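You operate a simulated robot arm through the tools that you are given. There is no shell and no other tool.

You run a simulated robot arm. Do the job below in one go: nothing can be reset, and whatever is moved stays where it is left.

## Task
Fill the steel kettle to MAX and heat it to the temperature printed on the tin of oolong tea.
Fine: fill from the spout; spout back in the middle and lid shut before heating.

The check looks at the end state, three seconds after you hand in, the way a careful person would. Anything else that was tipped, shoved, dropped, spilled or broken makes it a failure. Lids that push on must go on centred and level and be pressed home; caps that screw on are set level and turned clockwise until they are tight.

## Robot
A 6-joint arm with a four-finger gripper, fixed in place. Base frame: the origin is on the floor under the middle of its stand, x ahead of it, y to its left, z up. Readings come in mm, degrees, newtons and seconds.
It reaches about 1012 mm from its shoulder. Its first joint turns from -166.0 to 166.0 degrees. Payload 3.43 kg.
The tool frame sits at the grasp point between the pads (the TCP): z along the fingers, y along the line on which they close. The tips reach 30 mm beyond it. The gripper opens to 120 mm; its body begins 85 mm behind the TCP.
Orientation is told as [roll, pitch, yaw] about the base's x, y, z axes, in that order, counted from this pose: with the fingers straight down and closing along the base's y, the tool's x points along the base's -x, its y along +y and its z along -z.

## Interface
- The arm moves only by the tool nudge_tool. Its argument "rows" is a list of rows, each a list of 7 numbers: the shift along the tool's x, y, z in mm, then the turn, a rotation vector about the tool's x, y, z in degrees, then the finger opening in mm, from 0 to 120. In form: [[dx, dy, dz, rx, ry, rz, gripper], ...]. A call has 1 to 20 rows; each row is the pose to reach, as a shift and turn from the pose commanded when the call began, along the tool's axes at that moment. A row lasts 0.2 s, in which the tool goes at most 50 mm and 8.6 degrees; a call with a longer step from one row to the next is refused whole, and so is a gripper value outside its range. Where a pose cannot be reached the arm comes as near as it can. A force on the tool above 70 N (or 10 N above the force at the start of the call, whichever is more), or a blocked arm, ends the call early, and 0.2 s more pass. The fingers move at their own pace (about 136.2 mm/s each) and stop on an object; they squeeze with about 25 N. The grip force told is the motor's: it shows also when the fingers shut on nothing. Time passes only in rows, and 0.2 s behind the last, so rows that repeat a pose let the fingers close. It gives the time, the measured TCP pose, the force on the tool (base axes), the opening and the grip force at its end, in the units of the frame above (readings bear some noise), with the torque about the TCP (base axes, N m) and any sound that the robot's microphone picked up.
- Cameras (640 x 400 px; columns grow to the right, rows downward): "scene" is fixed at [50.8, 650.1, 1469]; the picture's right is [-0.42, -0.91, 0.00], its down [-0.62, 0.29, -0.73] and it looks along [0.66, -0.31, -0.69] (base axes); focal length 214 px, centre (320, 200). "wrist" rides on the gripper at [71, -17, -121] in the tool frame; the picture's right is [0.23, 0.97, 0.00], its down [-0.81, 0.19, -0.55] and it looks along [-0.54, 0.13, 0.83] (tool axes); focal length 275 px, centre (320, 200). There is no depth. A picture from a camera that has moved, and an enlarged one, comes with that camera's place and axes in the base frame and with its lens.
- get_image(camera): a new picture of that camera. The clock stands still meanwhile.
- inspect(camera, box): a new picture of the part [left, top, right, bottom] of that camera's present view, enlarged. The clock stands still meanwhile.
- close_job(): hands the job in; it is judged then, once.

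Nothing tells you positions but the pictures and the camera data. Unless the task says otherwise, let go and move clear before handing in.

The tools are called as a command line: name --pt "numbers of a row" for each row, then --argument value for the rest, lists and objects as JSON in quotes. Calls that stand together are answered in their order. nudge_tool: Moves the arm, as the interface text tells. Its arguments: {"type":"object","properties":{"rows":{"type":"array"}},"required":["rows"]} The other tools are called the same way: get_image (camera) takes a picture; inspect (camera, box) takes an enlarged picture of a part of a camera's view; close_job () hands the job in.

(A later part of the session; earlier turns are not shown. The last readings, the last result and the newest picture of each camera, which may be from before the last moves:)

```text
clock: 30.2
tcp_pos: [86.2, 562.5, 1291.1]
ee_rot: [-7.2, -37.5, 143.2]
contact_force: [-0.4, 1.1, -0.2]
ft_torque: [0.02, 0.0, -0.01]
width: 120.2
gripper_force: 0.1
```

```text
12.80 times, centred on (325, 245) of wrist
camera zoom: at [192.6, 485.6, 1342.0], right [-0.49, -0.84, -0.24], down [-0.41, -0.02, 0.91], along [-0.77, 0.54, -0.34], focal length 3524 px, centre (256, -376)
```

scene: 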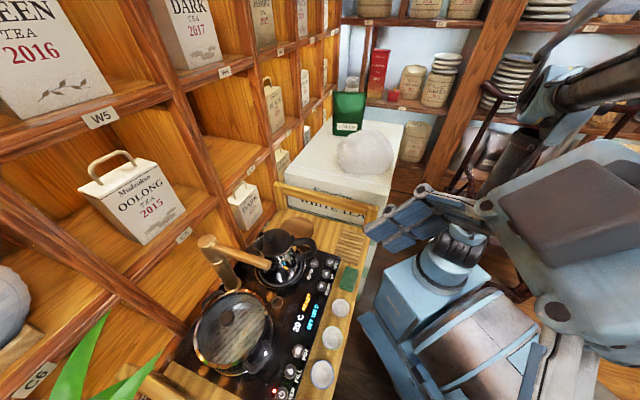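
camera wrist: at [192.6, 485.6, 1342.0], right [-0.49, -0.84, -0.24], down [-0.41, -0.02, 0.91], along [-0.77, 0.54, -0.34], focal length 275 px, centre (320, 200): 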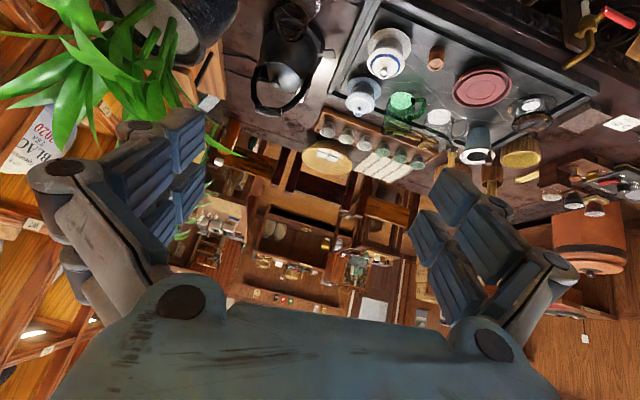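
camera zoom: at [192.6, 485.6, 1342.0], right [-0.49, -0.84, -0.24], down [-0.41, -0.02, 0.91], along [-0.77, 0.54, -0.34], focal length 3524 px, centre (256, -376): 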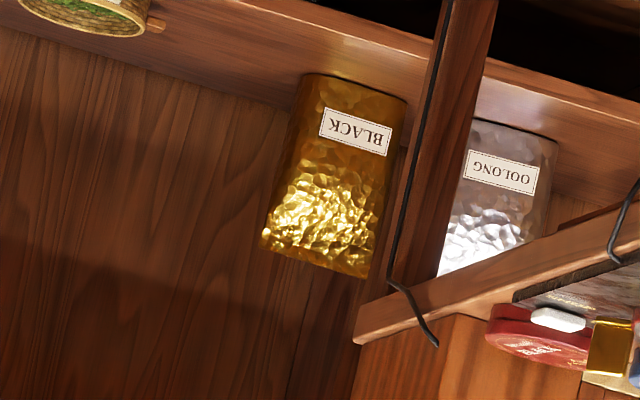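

So far no temperature. I'll check the left part of the near shelf wall (beyond the plant) and rows above/below by panning back towards it.

nudge_tool --pt "0 0 0 5 0 6 120" --pt "0 0 0 10 0 12 120" --pt "0 0 0 15 0 18 120" --pt "0 0 0 18 0 22 120"

get_image --camera "wrist"

inspect --camera "wrist" --box '[200, 60, 420, 310]'

```text
clock: 31.2
tcp_pos: [87.3, 563.9, 1292.1]
ee_rot: [-7.5, -40.3, 115.0]
contact_force: [-0.3, -0.1, -0.8]
ft_torque: [0.0, 0.01, 0.0]
width: 120.1
gripper_force: 0.0
```

```text
taken
camera wrist: at [144.4, 442.7, 1336.1], right [-0.83, -0.49, -0.25], down [-0.36, 0.14, 0.92], along [-0.42, 0.86, -0.29], focal length 275 px, centre (320, 200)
```

wrist: 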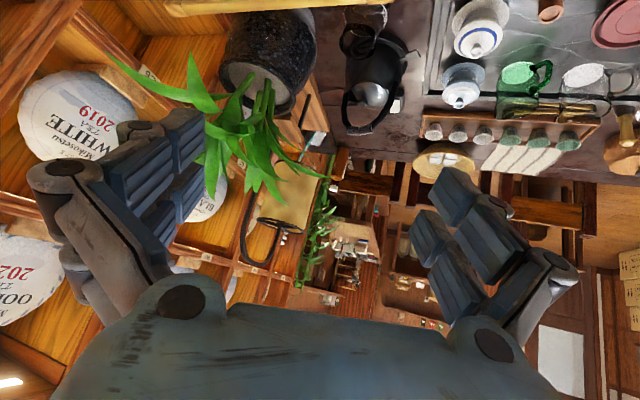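

```text
1.60 times, centred on (310, 185) of wrist
camera zoom: at [144.4, 442.7, 1336.1], right [-0.83, -0.49, -0.25], down [-0.36, 0.14, 0.92], along [-0.42, 0.86, -0.29], focal length 440 px, centre (336, 224)
```

zoom: 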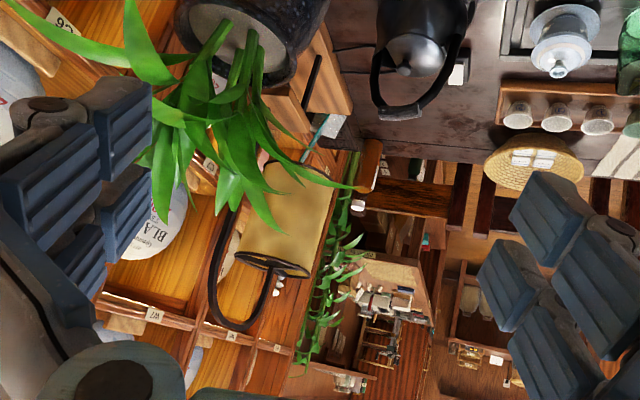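

Not here either. I'll level the tool and go back to look closely at the station itself from directly above and around it.

nudge_tool --pt "0 0 0 -1.5 8 -0.52 120" --pt "0 0 0 -3 16 -1.04 120" --pt "0 0 0 -4.5 24 -1.56 120" --pt "0 0 0 -6 32 -2.08 120" --pt "0 0 0 -7.5 40 -2.6 120"

nudge_tool --pt "15 10 0 0 0 7.8 120" --pt "30 20 0 0 0 15.6 120" --pt "45 30 0 0 0 23.4 120" --pt "60 40 0 0 0 31.2 120" --pt "75 50 0 0 0 39 120" --pt "75 50 0 0 0 46.8 120" --pt "75 50 0 0 0 54.6 120" --pt "75 50 0 0 0 62.4 120" --pt "75 50 0 0 0 70 120"

get_image --camera "wrist"

```text
clock: 32.4
tcp_pos: [86.3, 562.1, 1291.1]
ee_rot: [0.3, -0.1, 115.3]
contact_force: [0.6, -0.9, 0.3]
ft_torque: [0.05, 0.02, 0.02]
width: 120.1
gripper_force: 0.1
```

```text
clock: 34.4
tcp_pos: [72.7, 473.4, 1290.8]
ee_rot: [0.3, 0.0, 45.1]
contact_force: [0.1, 1.1, -0.9]
ft_torque: [-0.01, -0.01, 0.01]
width: 120.2
gripper_force: 0.0
```

```text
taken
camera wrist: at [35.1, 410.7, 1409.1], right [-0.85, 0.52, 0.01], down [0.44, 0.71, 0.55], along [0.28, 0.47, -0.83], focal length 275 px, centre (320, 200)
```

wrist: 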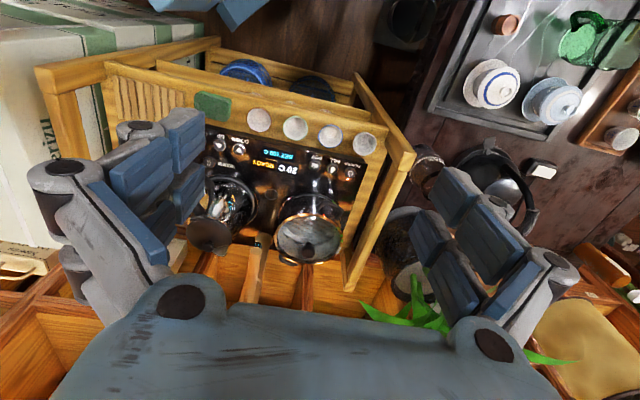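

The station is a cart with a lower shelf facing the robot; there are round blue and dark objects there, possibly tins. Zooming.

inspect --camera "wrist" --box '[190, 30, 370, 120]'

inspect --camera "wrist" --box '[0, 0, 140, 300]'

inspect --camera "wrist" --box '[190, 90, 400, 270]'

```text
3.56 times, centred on (280, 75) of wrist
camera zoom: at [35.1, 410.7, 1409.1], right [-0.85, 0.52, 0.01], down [0.44, 0.71, 0.55], along [0.28, 0.47, -0.83], focal length 979 px, centre (462, 644)
```

zoom: 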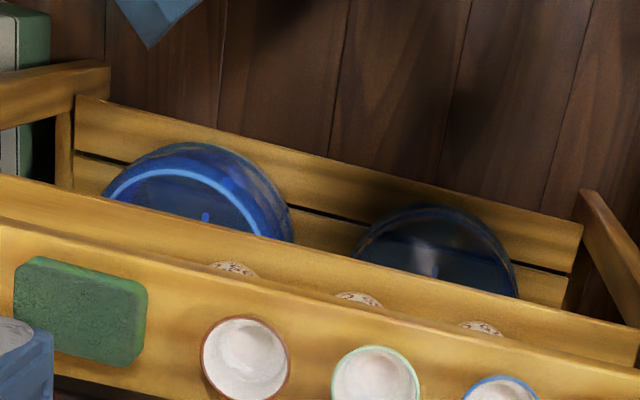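

```text
1.33 times, centred on (70, 150) of wrist
camera zoom: at [35.1, 410.7, 1409.1], right [-0.85, 0.52, 0.01], down [0.44, 0.71, 0.55], along [0.28, 0.47, -0.83], focal length 367 px, centre (653, 267)
```

zoom: 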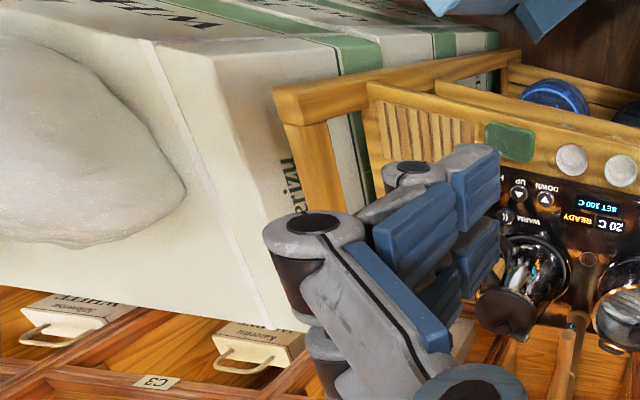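

```text
2.22 times, centred on (295, 180) of wrist
camera zoom: at [35.1, 410.7, 1409.1], right [-0.85, 0.52, 0.01], down [0.44, 0.71, 0.55], along [0.28, 0.47, -0.83], focal length 612 px, centre (376, 244)
```

zoom: 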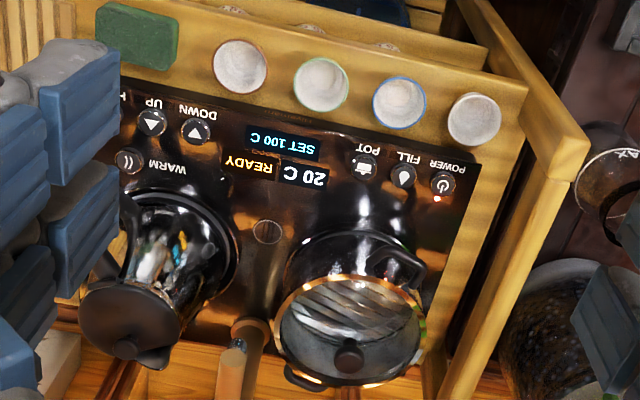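

The cart's lower shelf carries bowls; more could be hidden under the top. I'll lower and retreat the tool to look under, facing the cart.

nudge_tool --pt "17 -12 38 0 0 0 120" --pt "34 -24 76 0 0 0 120" --pt "51 -36 114 0 0 0 120" --pt "68 -48 152 0 0 0 120" --pt "86 -60 190 0 0 0 120"

nudge_tool --pt "0 0 0 0 -8 0 120" --pt "0 0 0 0 -16 0 120" --pt "0 0 0 0 -24 0 120" --pt "0 0 0 0 -32 0 120"

get_image --camera "wrist"

get_image --camera "scene"

```text
clock: 35.6
tcp_pos: [52.4, 369.0, 1099.0]
ee_rot: [0.3, 0.1, 45.4]
contact_force: [-0.2, 0.1, 0.5]
ft_torque: [-0.04, -0.03, 0.03]
width: 119.6
gripper_force: 0.0
```

```text
clock: 36.6
tcp_pos: [54.2, 371.1, 1100.2]
ee_rot: [0.2, -32.0, 45.1]
contact_force: [0.2, -0.6, -0.7]
ft_torque: [-0.01, -0.02, -0.01]
width: 119.9
gripper_force: 0.0
```

```text
taken
camera wrist: at [-21.1, 270.4, 1162.5], right [-0.83, 0.55, -0.12], down [0.14, 0.41, 0.9], along [0.54, 0.73, -0.42], focal length 275 px, centre (320, 200)
```

wrist: 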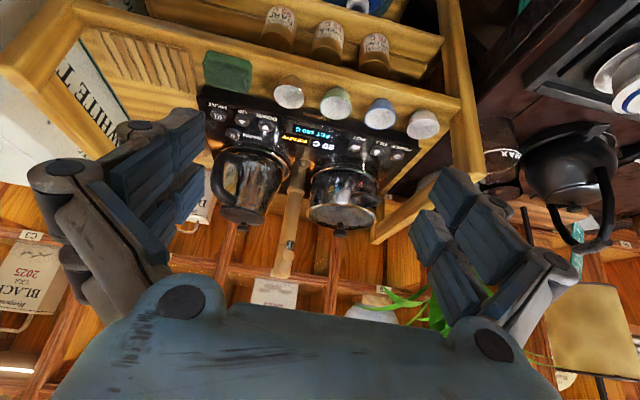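

```text
taken
```

scene: 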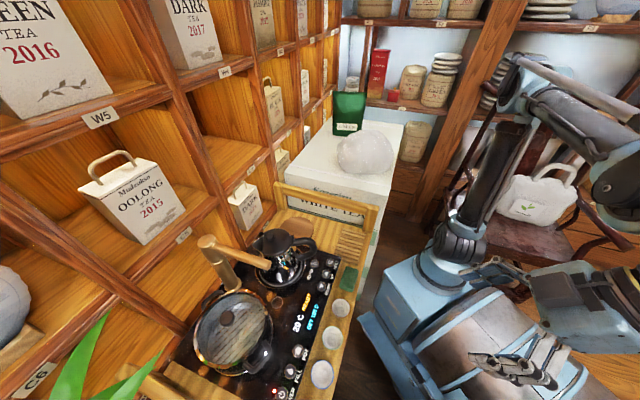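

There they are: three small brown tins stand on a lower ledge in front of the cart, under the cups. Zooming in on their labels.

inspect --camera "wrist" --box '[250, 0, 400, 80]'

inspect --camera "wrist" --box '[260, 5, 310, 50]'

inspect --camera "wrist" --box '[305, 15, 355, 65]'

inspect --camera "wrist" --box '[350, 25, 400, 80]'

inspect --camera "wrist" --box '[190, 80, 430, 240]'

```text
4.27 times, centred on (325, 40) of wrist
camera zoom: at [-21.1, 270.4, 1162.5], right [-0.83, 0.55, -0.12], down [0.14, 0.41, 0.9], along [0.54, 0.73, -0.42], focal length 1174 px, centre (299, 883)
```

zoom: 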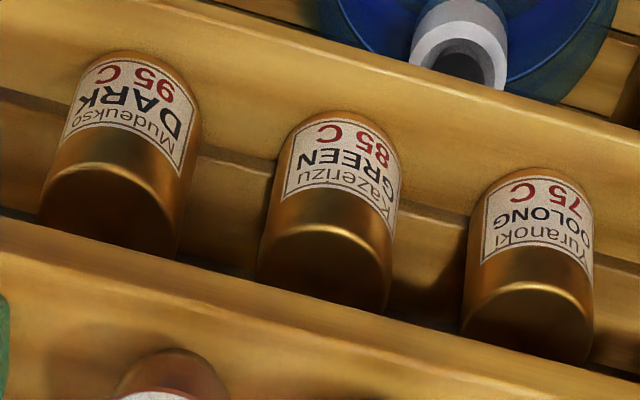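

```text
8.89 times, centred on (285, 28) of wrist
camera zoom: at [-21.1, 270.4, 1162.5], right [-0.83, 0.55, -0.12], down [0.14, 0.41, 0.9], along [0.54, 0.73, -0.42], focal length 2447 px, centre (631, 1733)
```

zoom: 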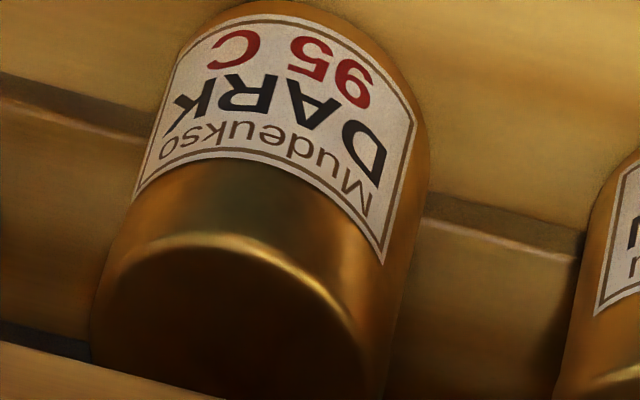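

```text
8.00 times, centred on (330, 40) of wrist
camera zoom: at [-21.1, 270.4, 1162.5], right [-0.83, 0.55, -0.12], down [0.14, 0.41, 0.9], along [0.54, 0.73, -0.42], focal length 2202 px, centre (240, 1480)
```

zoom: 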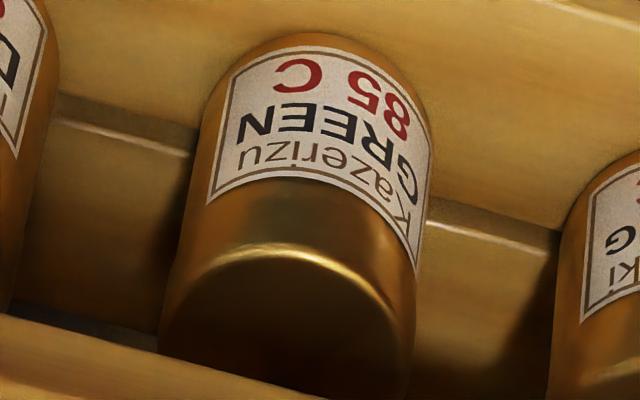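

```text
7.27 times, centred on (375, 52) of wrist
camera zoom: at [-21.1, 270.4, 1162.5], right [-0.83, 0.55, -0.12], down [0.14, 0.41, 0.9], along [0.54, 0.73, -0.42], focal length 2002 px, centre (-80, 1273)
```

zoom: 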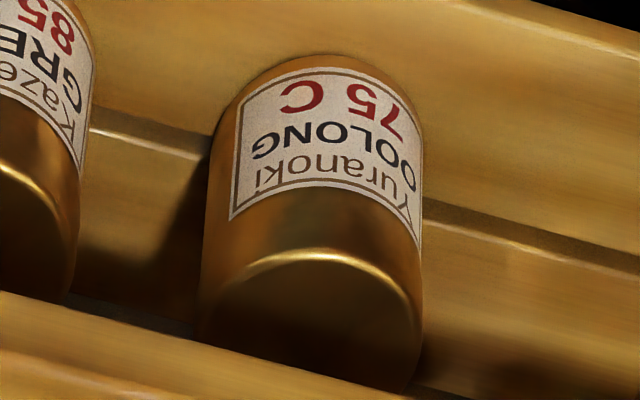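

```text
2.50 times, centred on (310, 160) of wrist
camera zoom: at [-21.1, 270.4, 1162.5], right [-0.83, 0.55, -0.12], down [0.14, 0.41, 0.9], along [0.54, 0.73, -0.42], focal length 688 px, centre (345, 300)
```

zoom: 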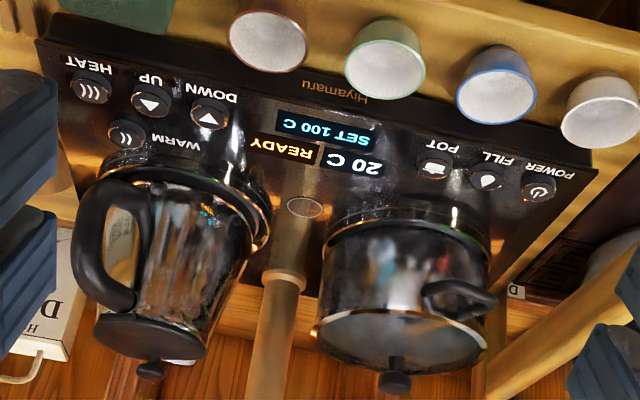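

The oolong tin (Yuranoki OOLONG) says 75 C — the target is 75 °C. Now I'll look at the kettle and at my fingertips in detail: I level the tool, bring it over the front of the cart, and close the fingers to see the tip shape.

nudge_tool --pt "0 0 0 0 8 0 120" --pt "0 0 0 0 16 0 120" --pt "0 0 0 0 24 0 120" --pt "0 0 0 0 32 0 120"

nudge_tool --pt "0 0 -40 0 0 0 120" --pt "-30 -14 -80 0 0 -4 100" --pt "-70 -30 -100 0 0 -8 60" --pt "-110 -50 -100 0 0 -12 20" --pt "-150 -66 -100 0 0 -16 0" --pt "-194 -83 -100 0 0 -20 0" --pt "-194 -83 -100 0 0 -20 0"

get_image --camera "scene"

get_image --camera "wrist"

```text
clock: 37.6
tcp_pos: [54.1, 370.2, 1099.1]
ee_rot: [0.4, 0.2, 45.3]
contact_force: [-0.3, -0.2, 0.4]
ft_torque: [0.02, 0.03, -0.01]
width: 119.8
gripper_force: 0.0
```

```text
refused: row 2 steps farther than a row can; nothing moved
```

```text
taken
```

scene: 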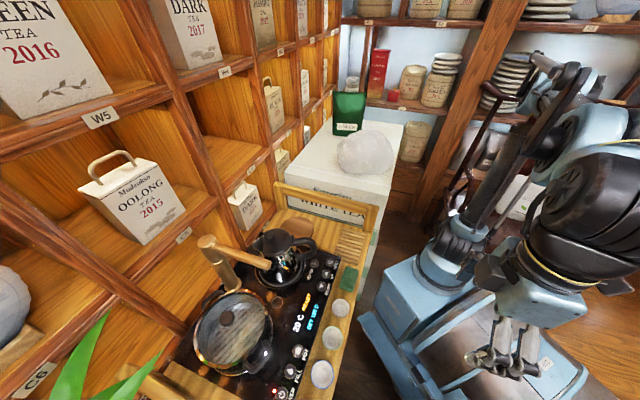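

```text
taken
camera wrist: at [17.2, 307.2, 1218.9], right [-0.85, 0.52, 0.01], down [0.44, 0.71, 0.55], along [0.28, 0.47, -0.83], focal length 275 px, centre (320, 200)
```

wrist: 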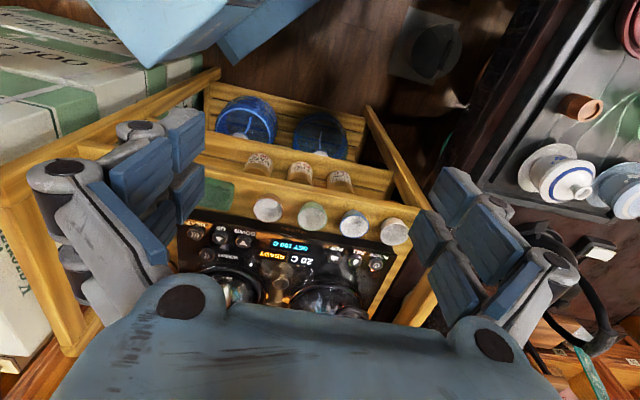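

One step was too long and was refused; I resend it with smaller steps.

nudge_tool --pt "0 0 -40 0 0 0 120" --pt "-25 -10 -75 0 0 -4 100" --pt "-60 -26 -100 0 0 -8 60" --pt "-100 -42 -100 0 0 -12 20" --pt "-143 -60 -100 0 0 -16 0" --pt "-185 -78 -100 0 0 -20 0" --pt "-194 -83 -100 0 0 -20 0" --pt "-194 -83 -100 0 0 -20 0"

get_image --camera "scene"

get_image --camera "wrist"

```text
clock: 39.4
tcp_pos: [251.9, 449.4, 1198.3]
ee_rot: [0.3, -0.1, 65.3]
contact_force: [0.0, 0.7, 0.8]
ft_torque: [-0.01, -0.02, -0.02]
width: 0.0
gripper_force: 25.2
```

```text
taken
```

scene: 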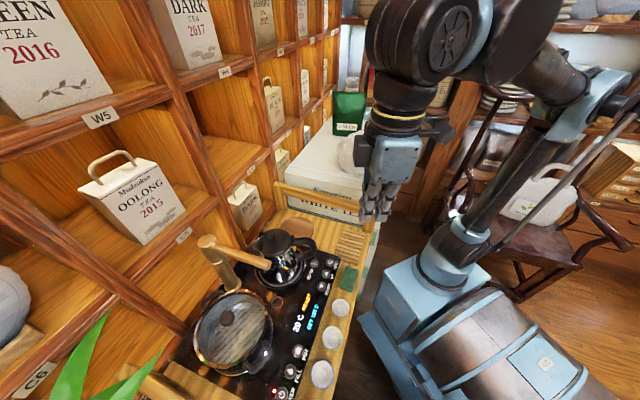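

```text
taken
camera wrist: at [237.4, 378.7, 1316.9], right [-0.98, 0.2, 0.01], down [0.17, 0.82, 0.55], along [0.1, 0.54, -0.83], focal length 275 px, centre (320, 200)
```

wrist: 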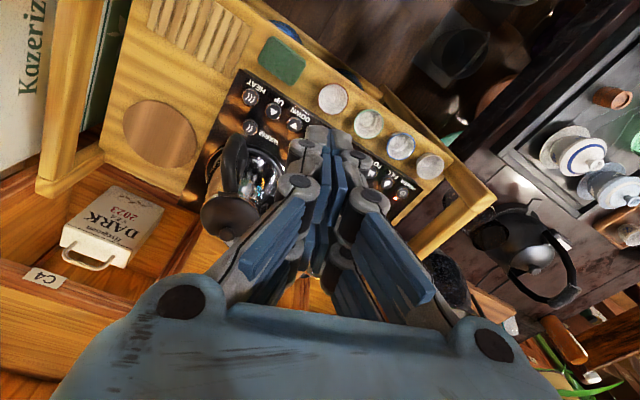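

inspect --camera "scene" --box '[340, 110, 440, 230]'

inspect --camera "wrist" --box '[220, 110, 440, 320]'

inspect --camera "wrist" --box '[180, 60, 340, 250]'

```text
3.33 times, centred on (390, 170) of scene
camera zoom: at [50.8, 650.1, 1469.0], right [-0.42, -0.91, 0.0], down [-0.62, 0.29, -0.73], along [0.66, -0.31, -0.69], focal length 715 px, centre (87, 300)
```

zoom: 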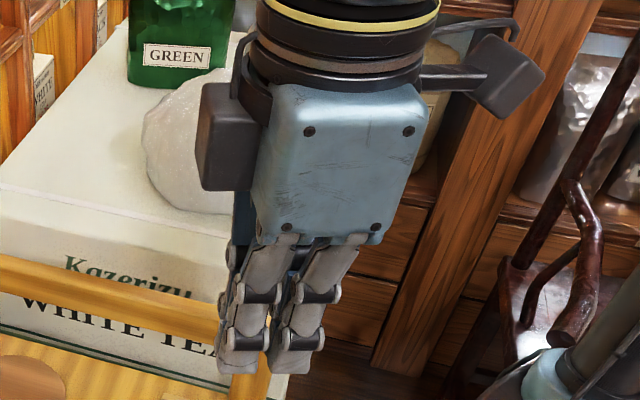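

```text
1.90 times, centred on (330, 215) of wrist
camera zoom: at [237.4, 378.7, 1316.9], right [-0.98, 0.2, 0.01], down [0.17, 0.82, 0.55], along [0.1, 0.54, -0.83], focal length 524 px, centre (301, 171)
```

zoom: 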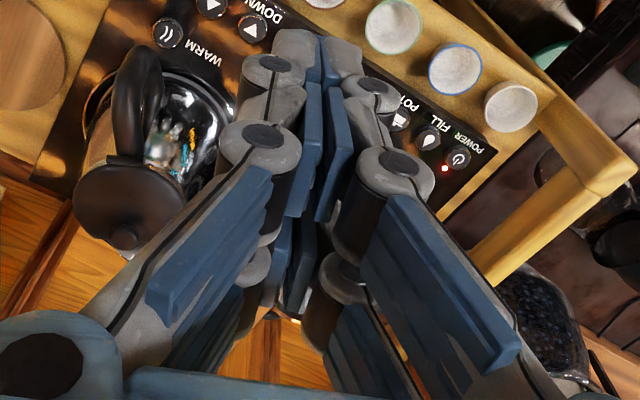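

```text
2.11 times, centred on (260, 155) of wrist
camera zoom: at [237.4, 378.7, 1316.9], right [-0.98, 0.2, 0.01], down [0.17, 0.82, 0.55], along [0.1, 0.54, -0.83], focal length 580 px, centre (446, 295)
```

zoom: 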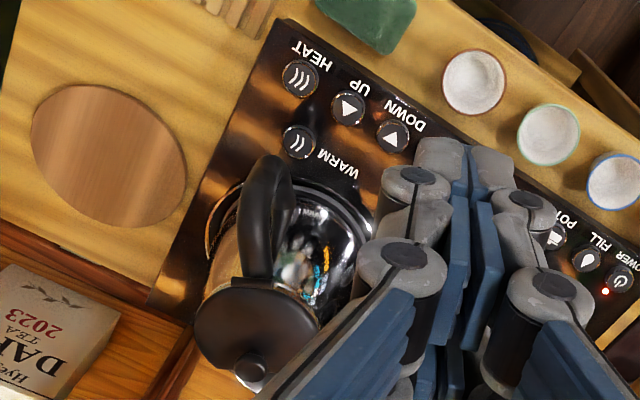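

I now have the tip shape (block of about 55×45 mm when closed) and button positions (row at 45°, ~41 mm apart). Next I take a low side view of the kettle to get its exact shape and the hinge.

nudge_tool --pt "25 -6 37 0 0 3 40" --pt "48 -12 75 0 0 6 80" --pt "72 -18 113 0 0 9 120" --pt "95 -24 150 0 0 12 120" --pt "117 -30 188 0 0 15 120"

nudge_tool --pt "0 0 0 0 -8 0 120" --pt "0 0 0 0 -16 0 120" --pt "0 0 0 0 -24 0 120" --pt "0 0 0 0 -32 0 120" --pt "0 0 0 0 -40 0 120" --pt "0 0 0 0 -48 0 120"

get_image --camera "wrist"

```text
clock: 40.6
tcp_pos: [231.1, 332.4, 1011.4]
ee_rot: [0.4, 0.2, 50.2]
contact_force: [-0.1, 0.5, 0.0]
ft_torque: [-0.01, -0.03, -0.02]
width: 119.9
gripper_force: 0.0
```

```text
clock: 42.0
tcp_pos: [229.2, 332.5, 1009.9]
ee_rot: [0.4, -48.0, 49.8]
contact_force: [-0.8, 0.5, 1.0]
ft_torque: [-0.01, 0.04, 0.02]
width: 119.9
gripper_force: 0.1
```

```text
taken
camera wrist: at [153.7, 215.2, 1036.7], right [-0.85, 0.5, -0.17], down [-0.06, 0.22, 0.97], along [0.53, 0.83, -0.16], focal length 275 px, centre (320, 200)
```

wrist: 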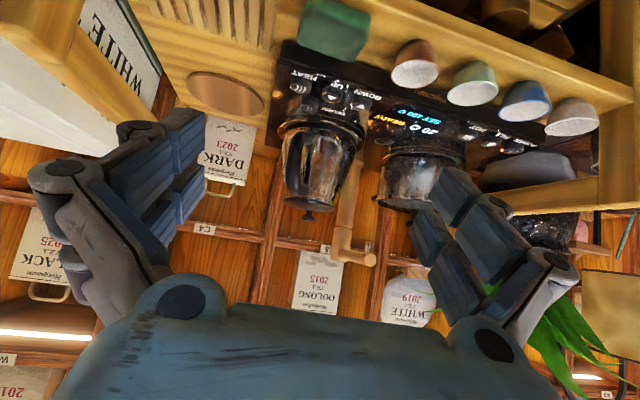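

inspect --camera "wrist" --box '[250, 90, 420, 280]'

inspect --camera "wrist" --box '[270, 100, 370, 220]'

```text
2.11 times, centred on (335, 185) of wrist
camera zoom: at [153.7, 215.2, 1036.7], right [-0.85, 0.5, -0.17], down [-0.06, 0.22, 0.97], along [0.53, 0.83, -0.16], focal length 580 px, centre (288, 232)
```

zoom: 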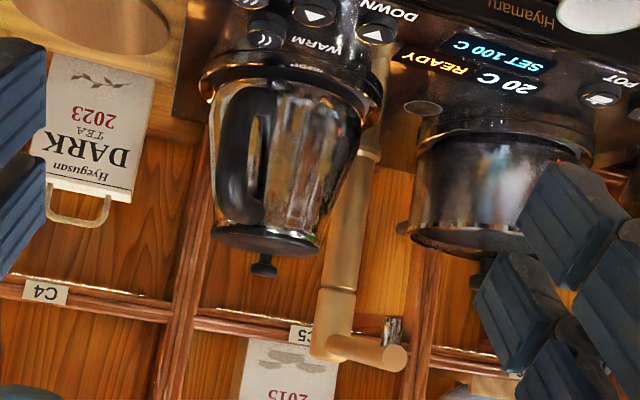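

```text
3.33 times, centred on (320, 160) of wrist
camera zoom: at [153.7, 215.2, 1036.7], right [-0.85, 0.5, -0.17], down [-0.06, 0.22, 0.97], along [0.53, 0.83, -0.16], focal length 918 px, centre (320, 333)
```

zoom: 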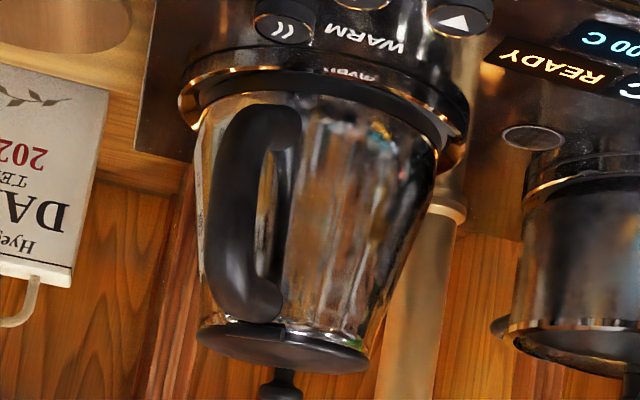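

From two perpendicular views the knob is at about (430, 621, 994), lid centre (420, 604), lid radius 45 mm, hinge on the handle side (azimuth ≈ −114°), faucet column at (420, 760) with its arm at z≈1047 pointing to the front. I'll raise, level the tool, align its closing axis with the hinge and move above the knob.

nudge_tool --pt "-12 0 -11 0 8 0 120" --pt "-24 0 -22 0 16 0 120" --pt "-37 0 -33 0 24 0 110" --pt "-49 0 -45 0 32 0 90" --pt "-62 0 -56 0 40 0 70" --pt "-74 0 -67 0 48 0 60"

nudge_tool --pt "-43 4 -5 0 0 -2 60" --pt "-87 8 -10 0 0 -4 60" --pt "-131 12 -10 0 0 -6 60" --pt "-175 16 -10 0 0 -8 60" --pt "-219 20 -10 0 0 -10 60" --pt "-263 24 -10 0 0 -12 60" --pt "-307 29 -10 0 0 -14 60" --pt "-349 33 -10 0 0 -16.2 60"

get_image --camera "wrist"

get_image --camera "scene"

```text
clock: 43.4
tcp_pos: [228.8, 330.9, 1110.3]
ee_rot: [0.4, 0.2, 50.3]
contact_force: [-1.2, 0.4, 0.3]
ft_torque: [0.01, -0.02, -0.04]
width: 60.5
gripper_force: 0.0
```

```text
clock: 45.2
tcp_pos: [426.3, 619.1, 1122.1]
ee_rot: [0.2, 0.1, 66.5]
contact_force: [-0.2, 0.4, 0.7]
ft_torque: [0.05, -0.05, 0.04]
width: 60.0
gripper_force: 0.1
```

```text
taken
camera wrist: at [414.3, 546.8, 1239.9], right [-0.98, 0.18, 0.01], down [0.15, 0.82, 0.55], along [0.09, 0.55, -0.83], focal length 275 px, centre (320, 200)
```

wrist: 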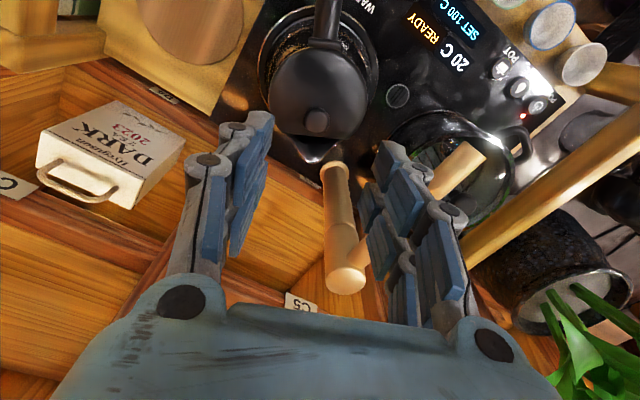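

```text
taken
```

scene: 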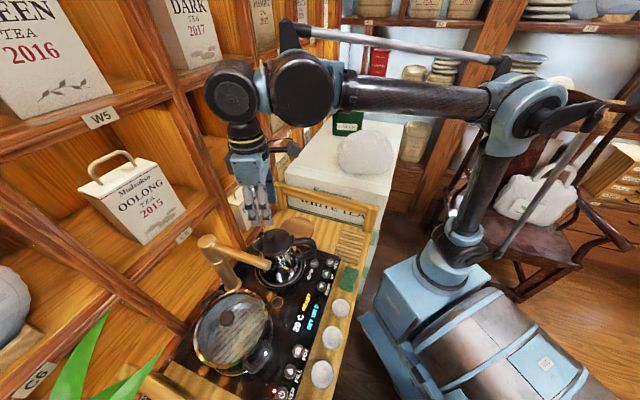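

The tool is above the kettle and I see the lid from above. Zooming for exact hinge direction and knob position.

inspect --camera "wrist" --box '[230, 0, 410, 180]'

inspect --camera "scene" --box '[190, 150, 340, 300]'

```text
2.22 times, centred on (320, 90) of wrist
camera zoom: at [414.3, 546.8, 1239.9], right [-0.98, 0.18, 0.01], down [0.15, 0.82, 0.55], along [0.09, 0.55, -0.83], focal length 612 px, centre (320, 444)
```

zoom: 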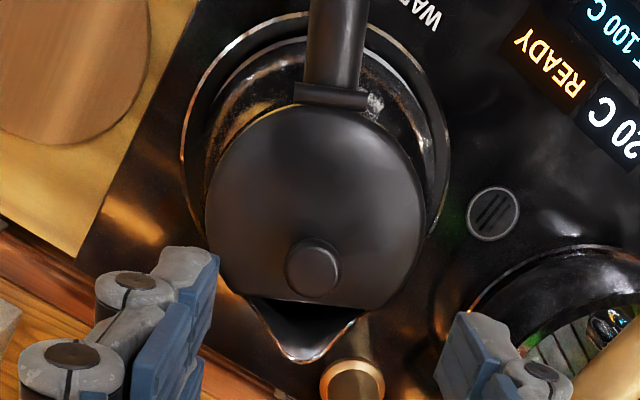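

```text
2.67 times, centred on (265, 225) of scene
camera zoom: at [50.8, 650.1, 1469.0], right [-0.42, -0.91, 0.0], down [-0.62, 0.29, -0.73], along [0.66, -0.31, -0.69], focal length 572 px, centre (467, 133)
```

zoom: 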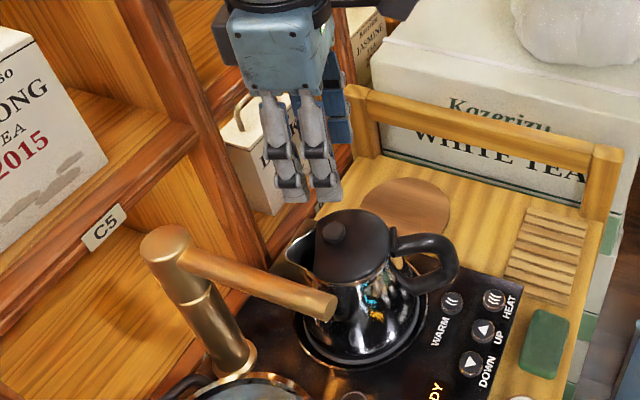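

The hinge bar is clear: axis azimuth ≈72°, hinge at about (412.5, 567.5, 972), knob at (430.8, 621.3). I align yaw to 72° and descend partway over the knob.

nudge_tool --pt "-1 -1 10 0 0 -2 60" --pt "-2 -2 30 0 0 -4 60" --pt "-4 -3 50 0 0 -5.5 60" --pt "-4 -3 65 0 0 -5.5 60" --pt "-4 -3 65 0 0 -5.5 60"

get_image --camera "wrist"

inspect --camera "scene" --box '[190, 170, 340, 290]'

```text
clock: 46.4
tcp_pos: [429.2, 622.4, 1054.5]
ee_rot: [0.4, 0.0, 72.0]
contact_force: [0.5, -0.6, 0.3]
ft_torque: [-0.02, 0.0, -0.01]
width: 59.8
gripper_force: 0.0
```

```text
taken
camera wrist: at [423.9, 549.1, 1174.1], right [-1.0, 0.08, 0.01], down [0.07, 0.83, 0.55], along [0.04, 0.55, -0.83], focal length 275 px, centre (320, 200)
```

wrist: 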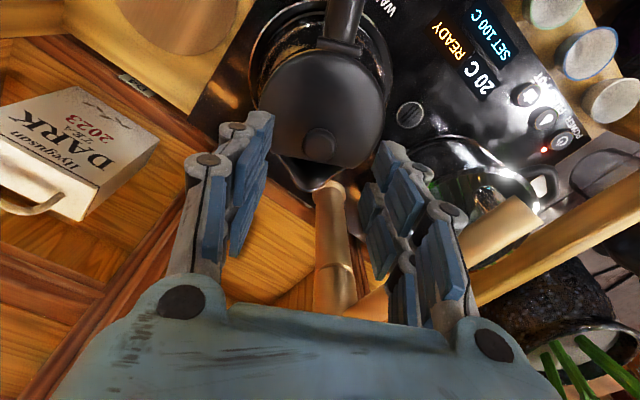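

```text
3.33 times, centred on (265, 230) of scene
camera zoom: at [50.8, 650.1, 1469.0], right [-0.42, -0.91, 0.0], down [-0.62, 0.29, -0.73], along [0.66, -0.31, -0.69], focal length 715 px, centre (503, 100)
```

zoom: 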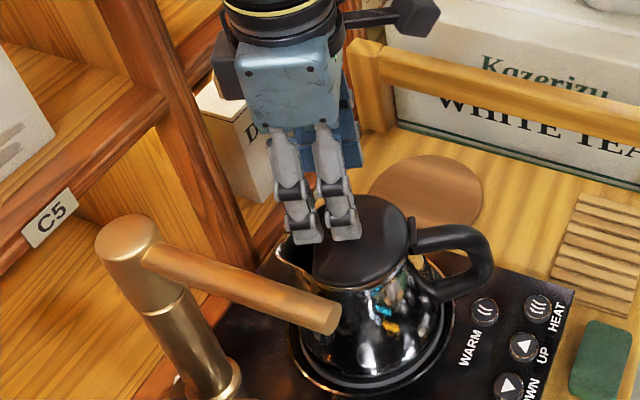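

The knob appears right on the tool axis. I'll verify by zoom, then descend to grip height.

inspect --camera "wrist" --box '[270, 100, 370, 180]'

nudge_tool --pt "0 0 12 0 0 0 60" --pt "0 0 24 0 0 0 60" --pt "0 0 34 0 0 0 60" --pt "0 0 41 0 0 0 60" --pt "0 0 41 0 0 0 60"

get_image --camera "wrist"

inspect --camera "scene" --box '[220, 190, 320, 270]'

```text
5.00 times, centred on (320, 140) of wrist
camera zoom: at [423.9, 549.1, 1174.1], right [-1.0, 0.08, 0.01], down [0.07, 0.83, 0.55], along [0.04, 0.55, -0.83], focal length 1376 px, centre (320, 500)
```

zoom: 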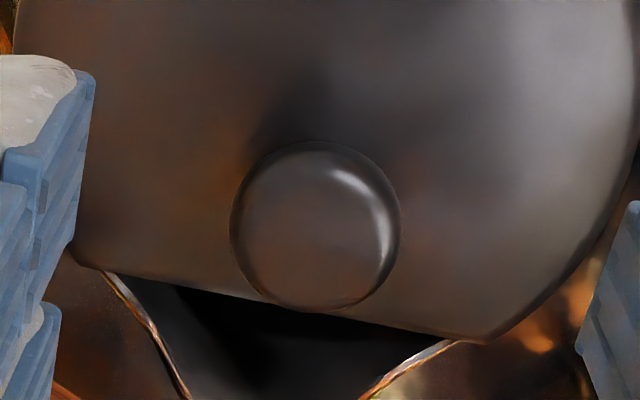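

```text
clock: 47.6
tcp_pos: [428.0, 622.6, 1012.5]
ee_rot: [0.3, -0.1, 72.0]
contact_force: [-0.2, 0.8, -1.0]
ft_torque: [0.03, -0.01, -0.01]
width: 60.1
gripper_force: 0.1
```

```text
taken
camera wrist: at [424.0, 550.2, 1132.0], right [-1.0, 0.08, 0.01], down [0.07, 0.83, 0.55], along [0.04, 0.55, -0.83], focal length 275 px, centre (320, 200)
```

wrist: 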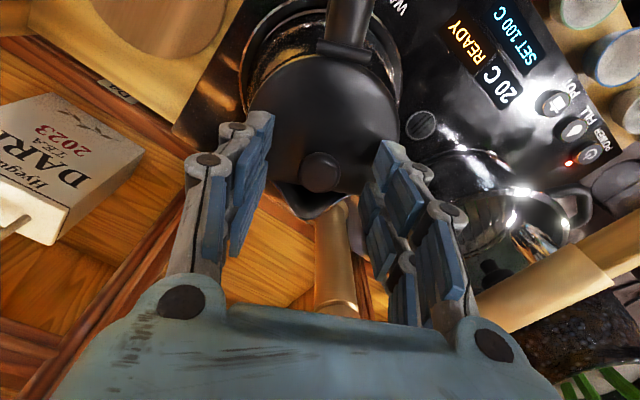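

```text
5.00 times, centred on (270, 230) of scene
camera zoom: at [50.8, 650.1, 1469.0], right [-0.42, -0.91, 0.0], down [-0.62, 0.29, -0.73], along [0.66, -0.31, -0.69], focal length 1072 px, centre (570, 50)
```

zoom: 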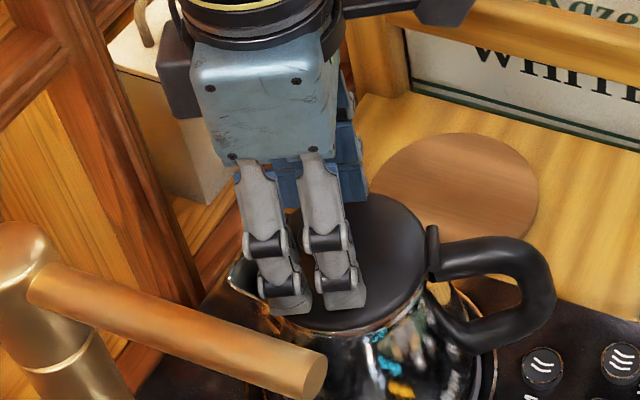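

The fingers straddle the knob, centred. Closing the gripper on it.

nudge_tool --pt "0 0 0 0 0 0 40" --pt "0 0 0 0 0 0 28" --pt "0 0 0 0 0 0 20" --pt "0 0 0 0 0 0 15" --pt "0 0 0 0 0 0 15"

get_image --camera "wrist"

```text
clock: 48.8
tcp_pos: [429.9, 623.4, 1013.6]
ee_rot: [0.3, 0.0, 72.0]
contact_force: [3.2, -1.5, -0.2]
ft_torque: [0.01, -0.15, 0.06]
width: 20.7
gripper_force: 24.7
```

```text
taken
camera wrist: at [424.2, 550.1, 1132.0], right [-1.0, 0.08, 0.01], down [0.07, 0.83, 0.55], along [0.04, 0.55, -0.83], focal length 275 px, centre (320, 200)
```

wrist: 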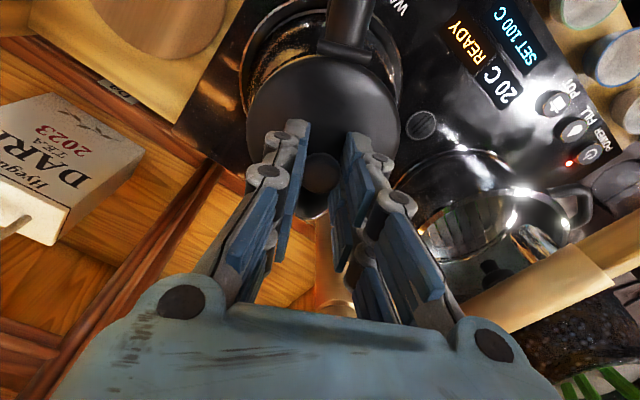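

The knob is gripped (20.7 mm wide). Now I begin lifting the lid along its arc about the hinge, in small increments while watching forces.

nudge_tool --pt "1.85 -0.8 -2.5 0 -2.5 0 15" --pt "3.8 -0.8 -4.9 0 -5 0 15" --pt "5.85 -0.8 -7.2 0 -7.5 0 15" --pt "8.0 -0.8 -9.45 0 -10 0 15"

inspect --camera "scene" --box '[220, 190, 320, 270]'

get_image --camera "wrist"

```text
clock: 49.8
tcp_pos: [428.1, 616.0, 1023.7]
ee_rot: [0.4, -10.1, 71.9]
contact_force: [-2.3, -1.6, 0.7]
ft_torque: [0.17, 0.13, 0.06]
width: 20.5
gripper_force: 25.2
```

```text
5.00 times, centred on (270, 230) of scene
camera zoom: at [50.8, 650.1, 1469.0], right [-0.42, -0.91, 0.0], down [-0.62, 0.29, -0.73], along [0.66, -0.31, -0.69], focal length 1072 px, centre (570, 50)
```

zoom: 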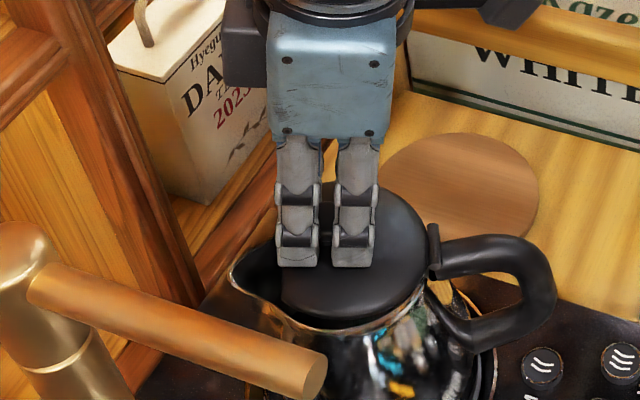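

```text
taken
camera wrist: at [416.4, 523.1, 1127.9], right [-1.0, 0.09, -0.03], down [0.04, 0.73, 0.69], along [0.08, 0.68, -0.73], focal length 275 px, centre (320, 200)
```

wrist: 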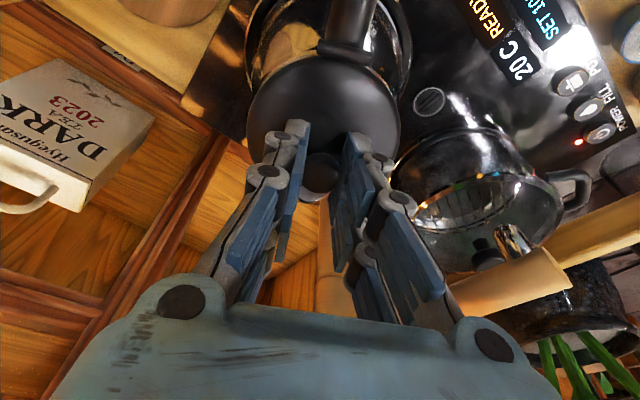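

The lid follows nicely with forces under 3 N. Continuing another 20°.

nudge_tool --pt "3.4 0.4 -3.95 0 -4 0 15" --pt "6.9 0.4 -7.7 0 -8 0 15" --pt "10.5 0.4 -11.2 0 -12 0 15" --pt "14.3 0.4 -14.4 0 -16 0 15" --pt "18.2 0.4 -17.4 0 -20 0 15"

inspect --camera "scene" --box '[220, 190, 320, 270]'

```text
clock: 51.0
tcp_pos: [422.6, 595.6, 1039.3]
ee_rot: [0.3, -30.1, 71.8]
contact_force: [3.3, 3.0, 4.7]
ft_torque: [0.05, -0.01, -0.02]
width: 20.6
gripper_force: 24.6
```

```text
5.00 times, centred on (270, 230) of scene
camera zoom: at [50.8, 650.1, 1469.0], right [-0.42, -0.91, 0.0], down [-0.62, 0.29, -0.73], along [0.66, -0.31, -0.69], focal length 1072 px, centre (570, 50)
```

zoom: 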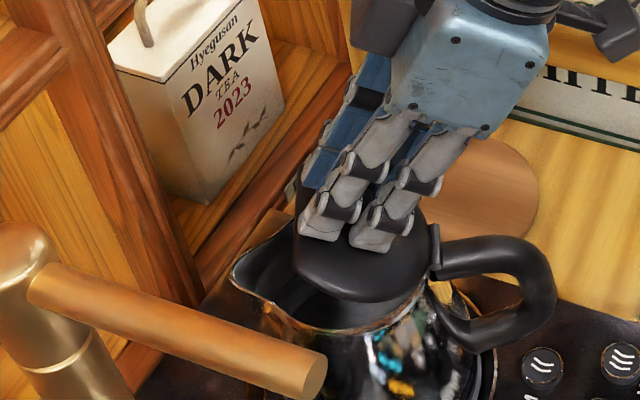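

Lid at 30°, kettle hasn't moved. Force suggests I'm slightly too close to the hinge, so I add a small outward correction and continue 20°.

nudge_tool --pt "2.0 0 -4.7 0 -4 0 15" --pt "5.2 0 -8.5 0 -8 0 15" --pt "8.7 0 -12.1 0 -12 0 15" --pt "12.4 0 -15.3 0 -16 0 15" --pt "16.3 0 -18.3 0 -20 0 15"

inspect --camera "scene" --box '[220, 190, 320, 270]'

```text
clock: 52.2
tcp_pos: [415.0, 572.6, 1045.1]
ee_rot: [0.4, -50.2, 71.7]
contact_force: [-0.8, -1.4, 0.3]
ft_torque: [0.0, 0.08, 0.03]
width: 20.4
gripper_force: 25.9
```

```text
5.00 times, centred on (270, 230) of scene
camera zoom: at [50.8, 650.1, 1469.0], right [-0.42, -0.91, 0.0], down [-0.62, 0.29, -0.73], along [0.66, -0.31, -0.69], focal length 1072 px, centre (570, 50)
```

zoom: 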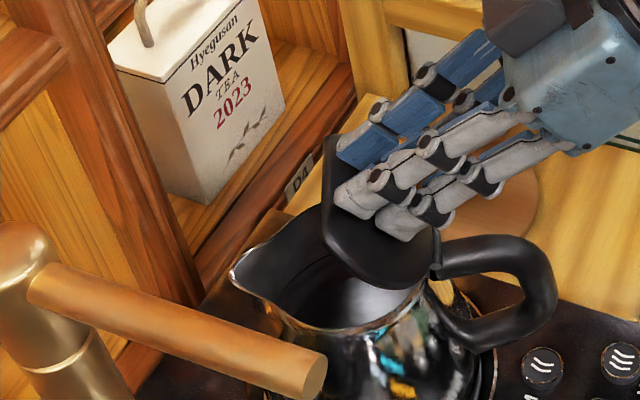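

At 50° with minimal force, and I can see into the kettle. Continuing to 70°.

nudge_tool --pt "3.0 0 -3.95 0 -4 0 15" --pt "6.27 0 -7.7 0 -8 0 15" --pt "9.8 0 -11.2 0 -12 0 15" --pt "13.5 0 -14.4 0 -16 0 15" --pt "17.5 0 -17.4 0 -20 0 15"

inspect --camera "scene" --box '[220, 190, 320, 270]'

```text
clock: 53.4
tcp_pos: [408.5, 550.7, 1043.6]
ee_rot: [1.1, -70.1, 71.1]
contact_force: [-4.4, -1.1, 0.2]
ft_torque: [-0.07, 0.25, 0.22]
width: 20.4
gripper_force: 24.8
```

```text
5.00 times, centred on (270, 230) of scene
camera zoom: at [50.8, 650.1, 1469.0], right [-0.42, -0.91, 0.0], down [-0.62, 0.29, -0.73], along [0.66, -0.31, -0.69], focal length 1072 px, centre (570, 50)
```

zoom: 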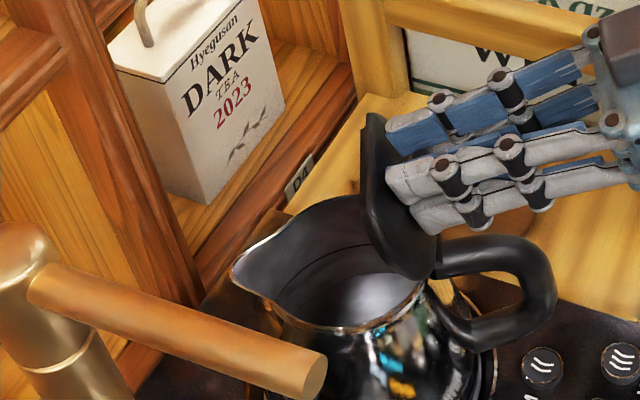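

At 70°, still fine. Continuing gently to about 90°.

nudge_tool --pt "3.0 0.8 -3.95 0 -4 0 15" --pt "6.27 0.8 -7.7 0 -8 0 15" --pt "9.8 0.8 -11.2 0 -12 0 15" --pt "13.5 0.8 -14.4 0 -16 0 15"

inspect --camera "scene" --box '[220, 190, 320, 270]'

```text
clock: 54.4
tcp_pos: [405.7, 531.7, 1036.0]
ee_rot: [4.1, -86.1, 68.3]
contact_force: [-7.1, -1.5, 19.0]
ft_torque: [-0.09, 0.11, 0.16]
width: 20.8
gripper_force: 25.2
```

```text
5.00 times, centred on (270, 230) of scene
camera zoom: at [50.8, 650.1, 1469.0], right [-0.42, -0.91, 0.0], down [-0.62, 0.29, -0.73], along [0.66, -0.31, -0.69], focal length 1072 px, centre (570, 50)
```

zoom: 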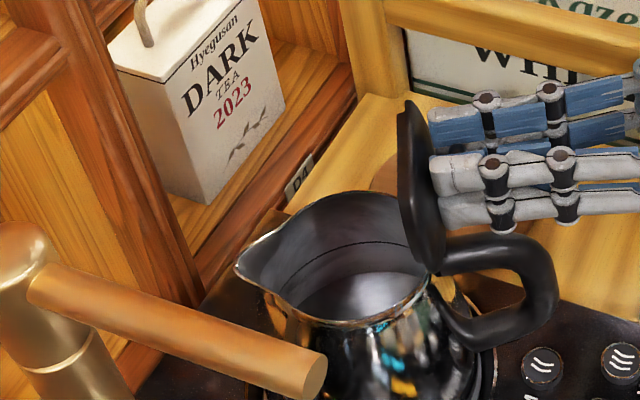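

The upward force rose to 19 N — the lid is likely at its stop. I back off a few degrees and relieve it.

nudge_tool --pt "-2.0 0 1.2 0 2 0 15" --pt "-4.0 0 2.6 0 4 0 15" --pt "-4.0 0 2.6 0 4 0 15"

inspect --camera "scene" --box '[220, 190, 320, 270]'

get_image --camera "wrist"

```text
clock: 55.2
tcp_pos: [406.2, 533.5, 1038.3]
ee_rot: [2.3, -81.9, 70.0]
contact_force: [-0.2, 3.4, 5.1]
ft_torque: [0.36, -0.22, 0.12]
width: 20.8
gripper_force: 24.6
```

```text
5.00 times, centred on (270, 230) of scene
camera zoom: at [50.8, 650.1, 1469.0], right [-0.42, -0.91, 0.0], down [-0.62, 0.29, -0.73], along [0.66, -0.31, -0.69], focal length 1072 px, centre (570, 50)
```

zoom: 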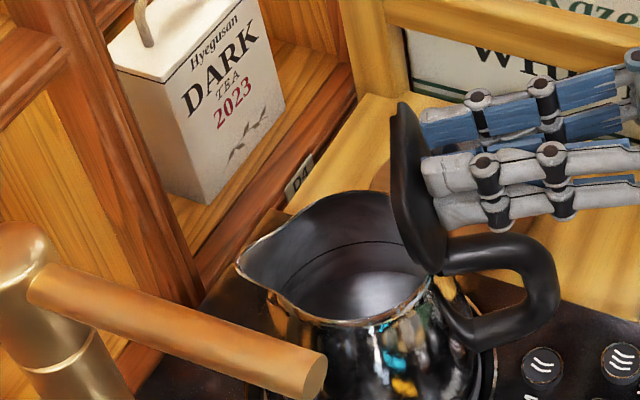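

```text
taken
camera wrist: at [382.8, 405.7, 983.0], right [-0.94, 0.27, -0.22], down [-0.31, -0.36, 0.88], along [0.16, 0.9, 0.42], focal length 275 px, centre (320, 200)
```

wrist: 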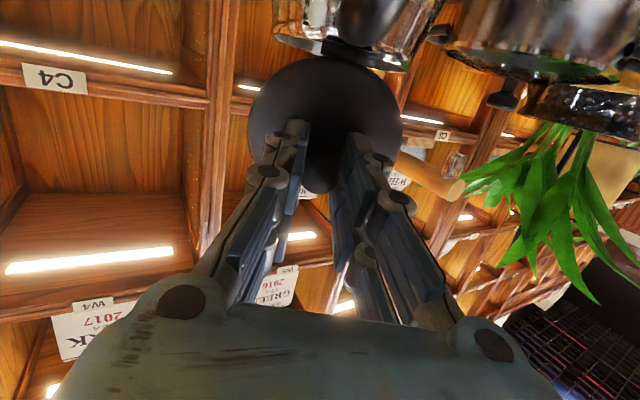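

The kettle may have shifted a few mm towards the handle; I'll check its seating on the base.

inspect --camera "scene" --box '[220, 225, 330, 305]'

inspect --camera "scene" --box '[190, 220, 340, 314]'

```text
5.00 times, centred on (275, 265) of scene
camera zoom: at [50.8, 650.1, 1469.0], right [-0.42, -0.91, 0.0], down [-0.62, 0.29, -0.73], along [0.66, -0.31, -0.69], focal length 1072 px, centre (545, -125)
```

zoom: 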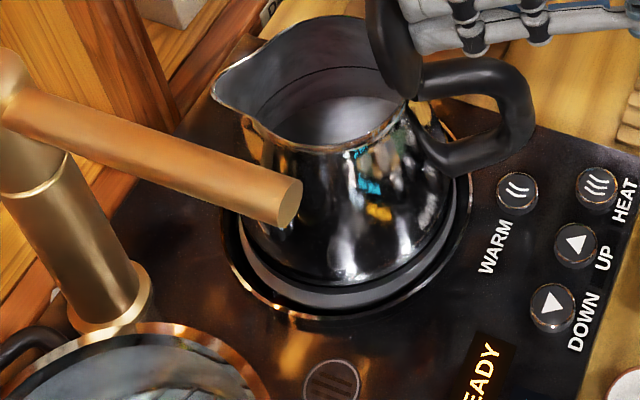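

```text
4.26 times, centred on (265, 267) of scene
camera zoom: at [50.8, 650.1, 1469.0], right [-0.42, -0.91, 0.0], down [-0.62, 0.29, -0.73], along [0.66, -0.31, -0.69], focal length 913 px, centre (554, -85)
```

zoom: 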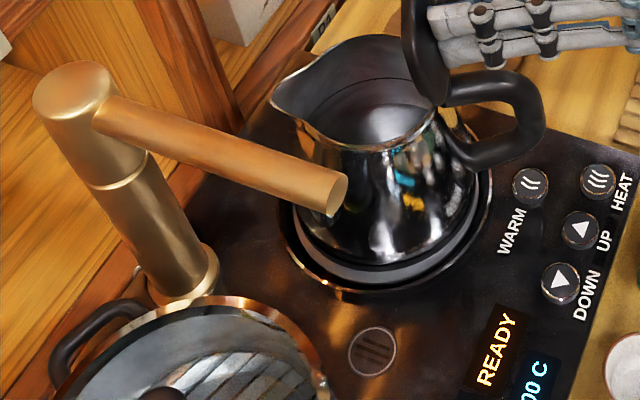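

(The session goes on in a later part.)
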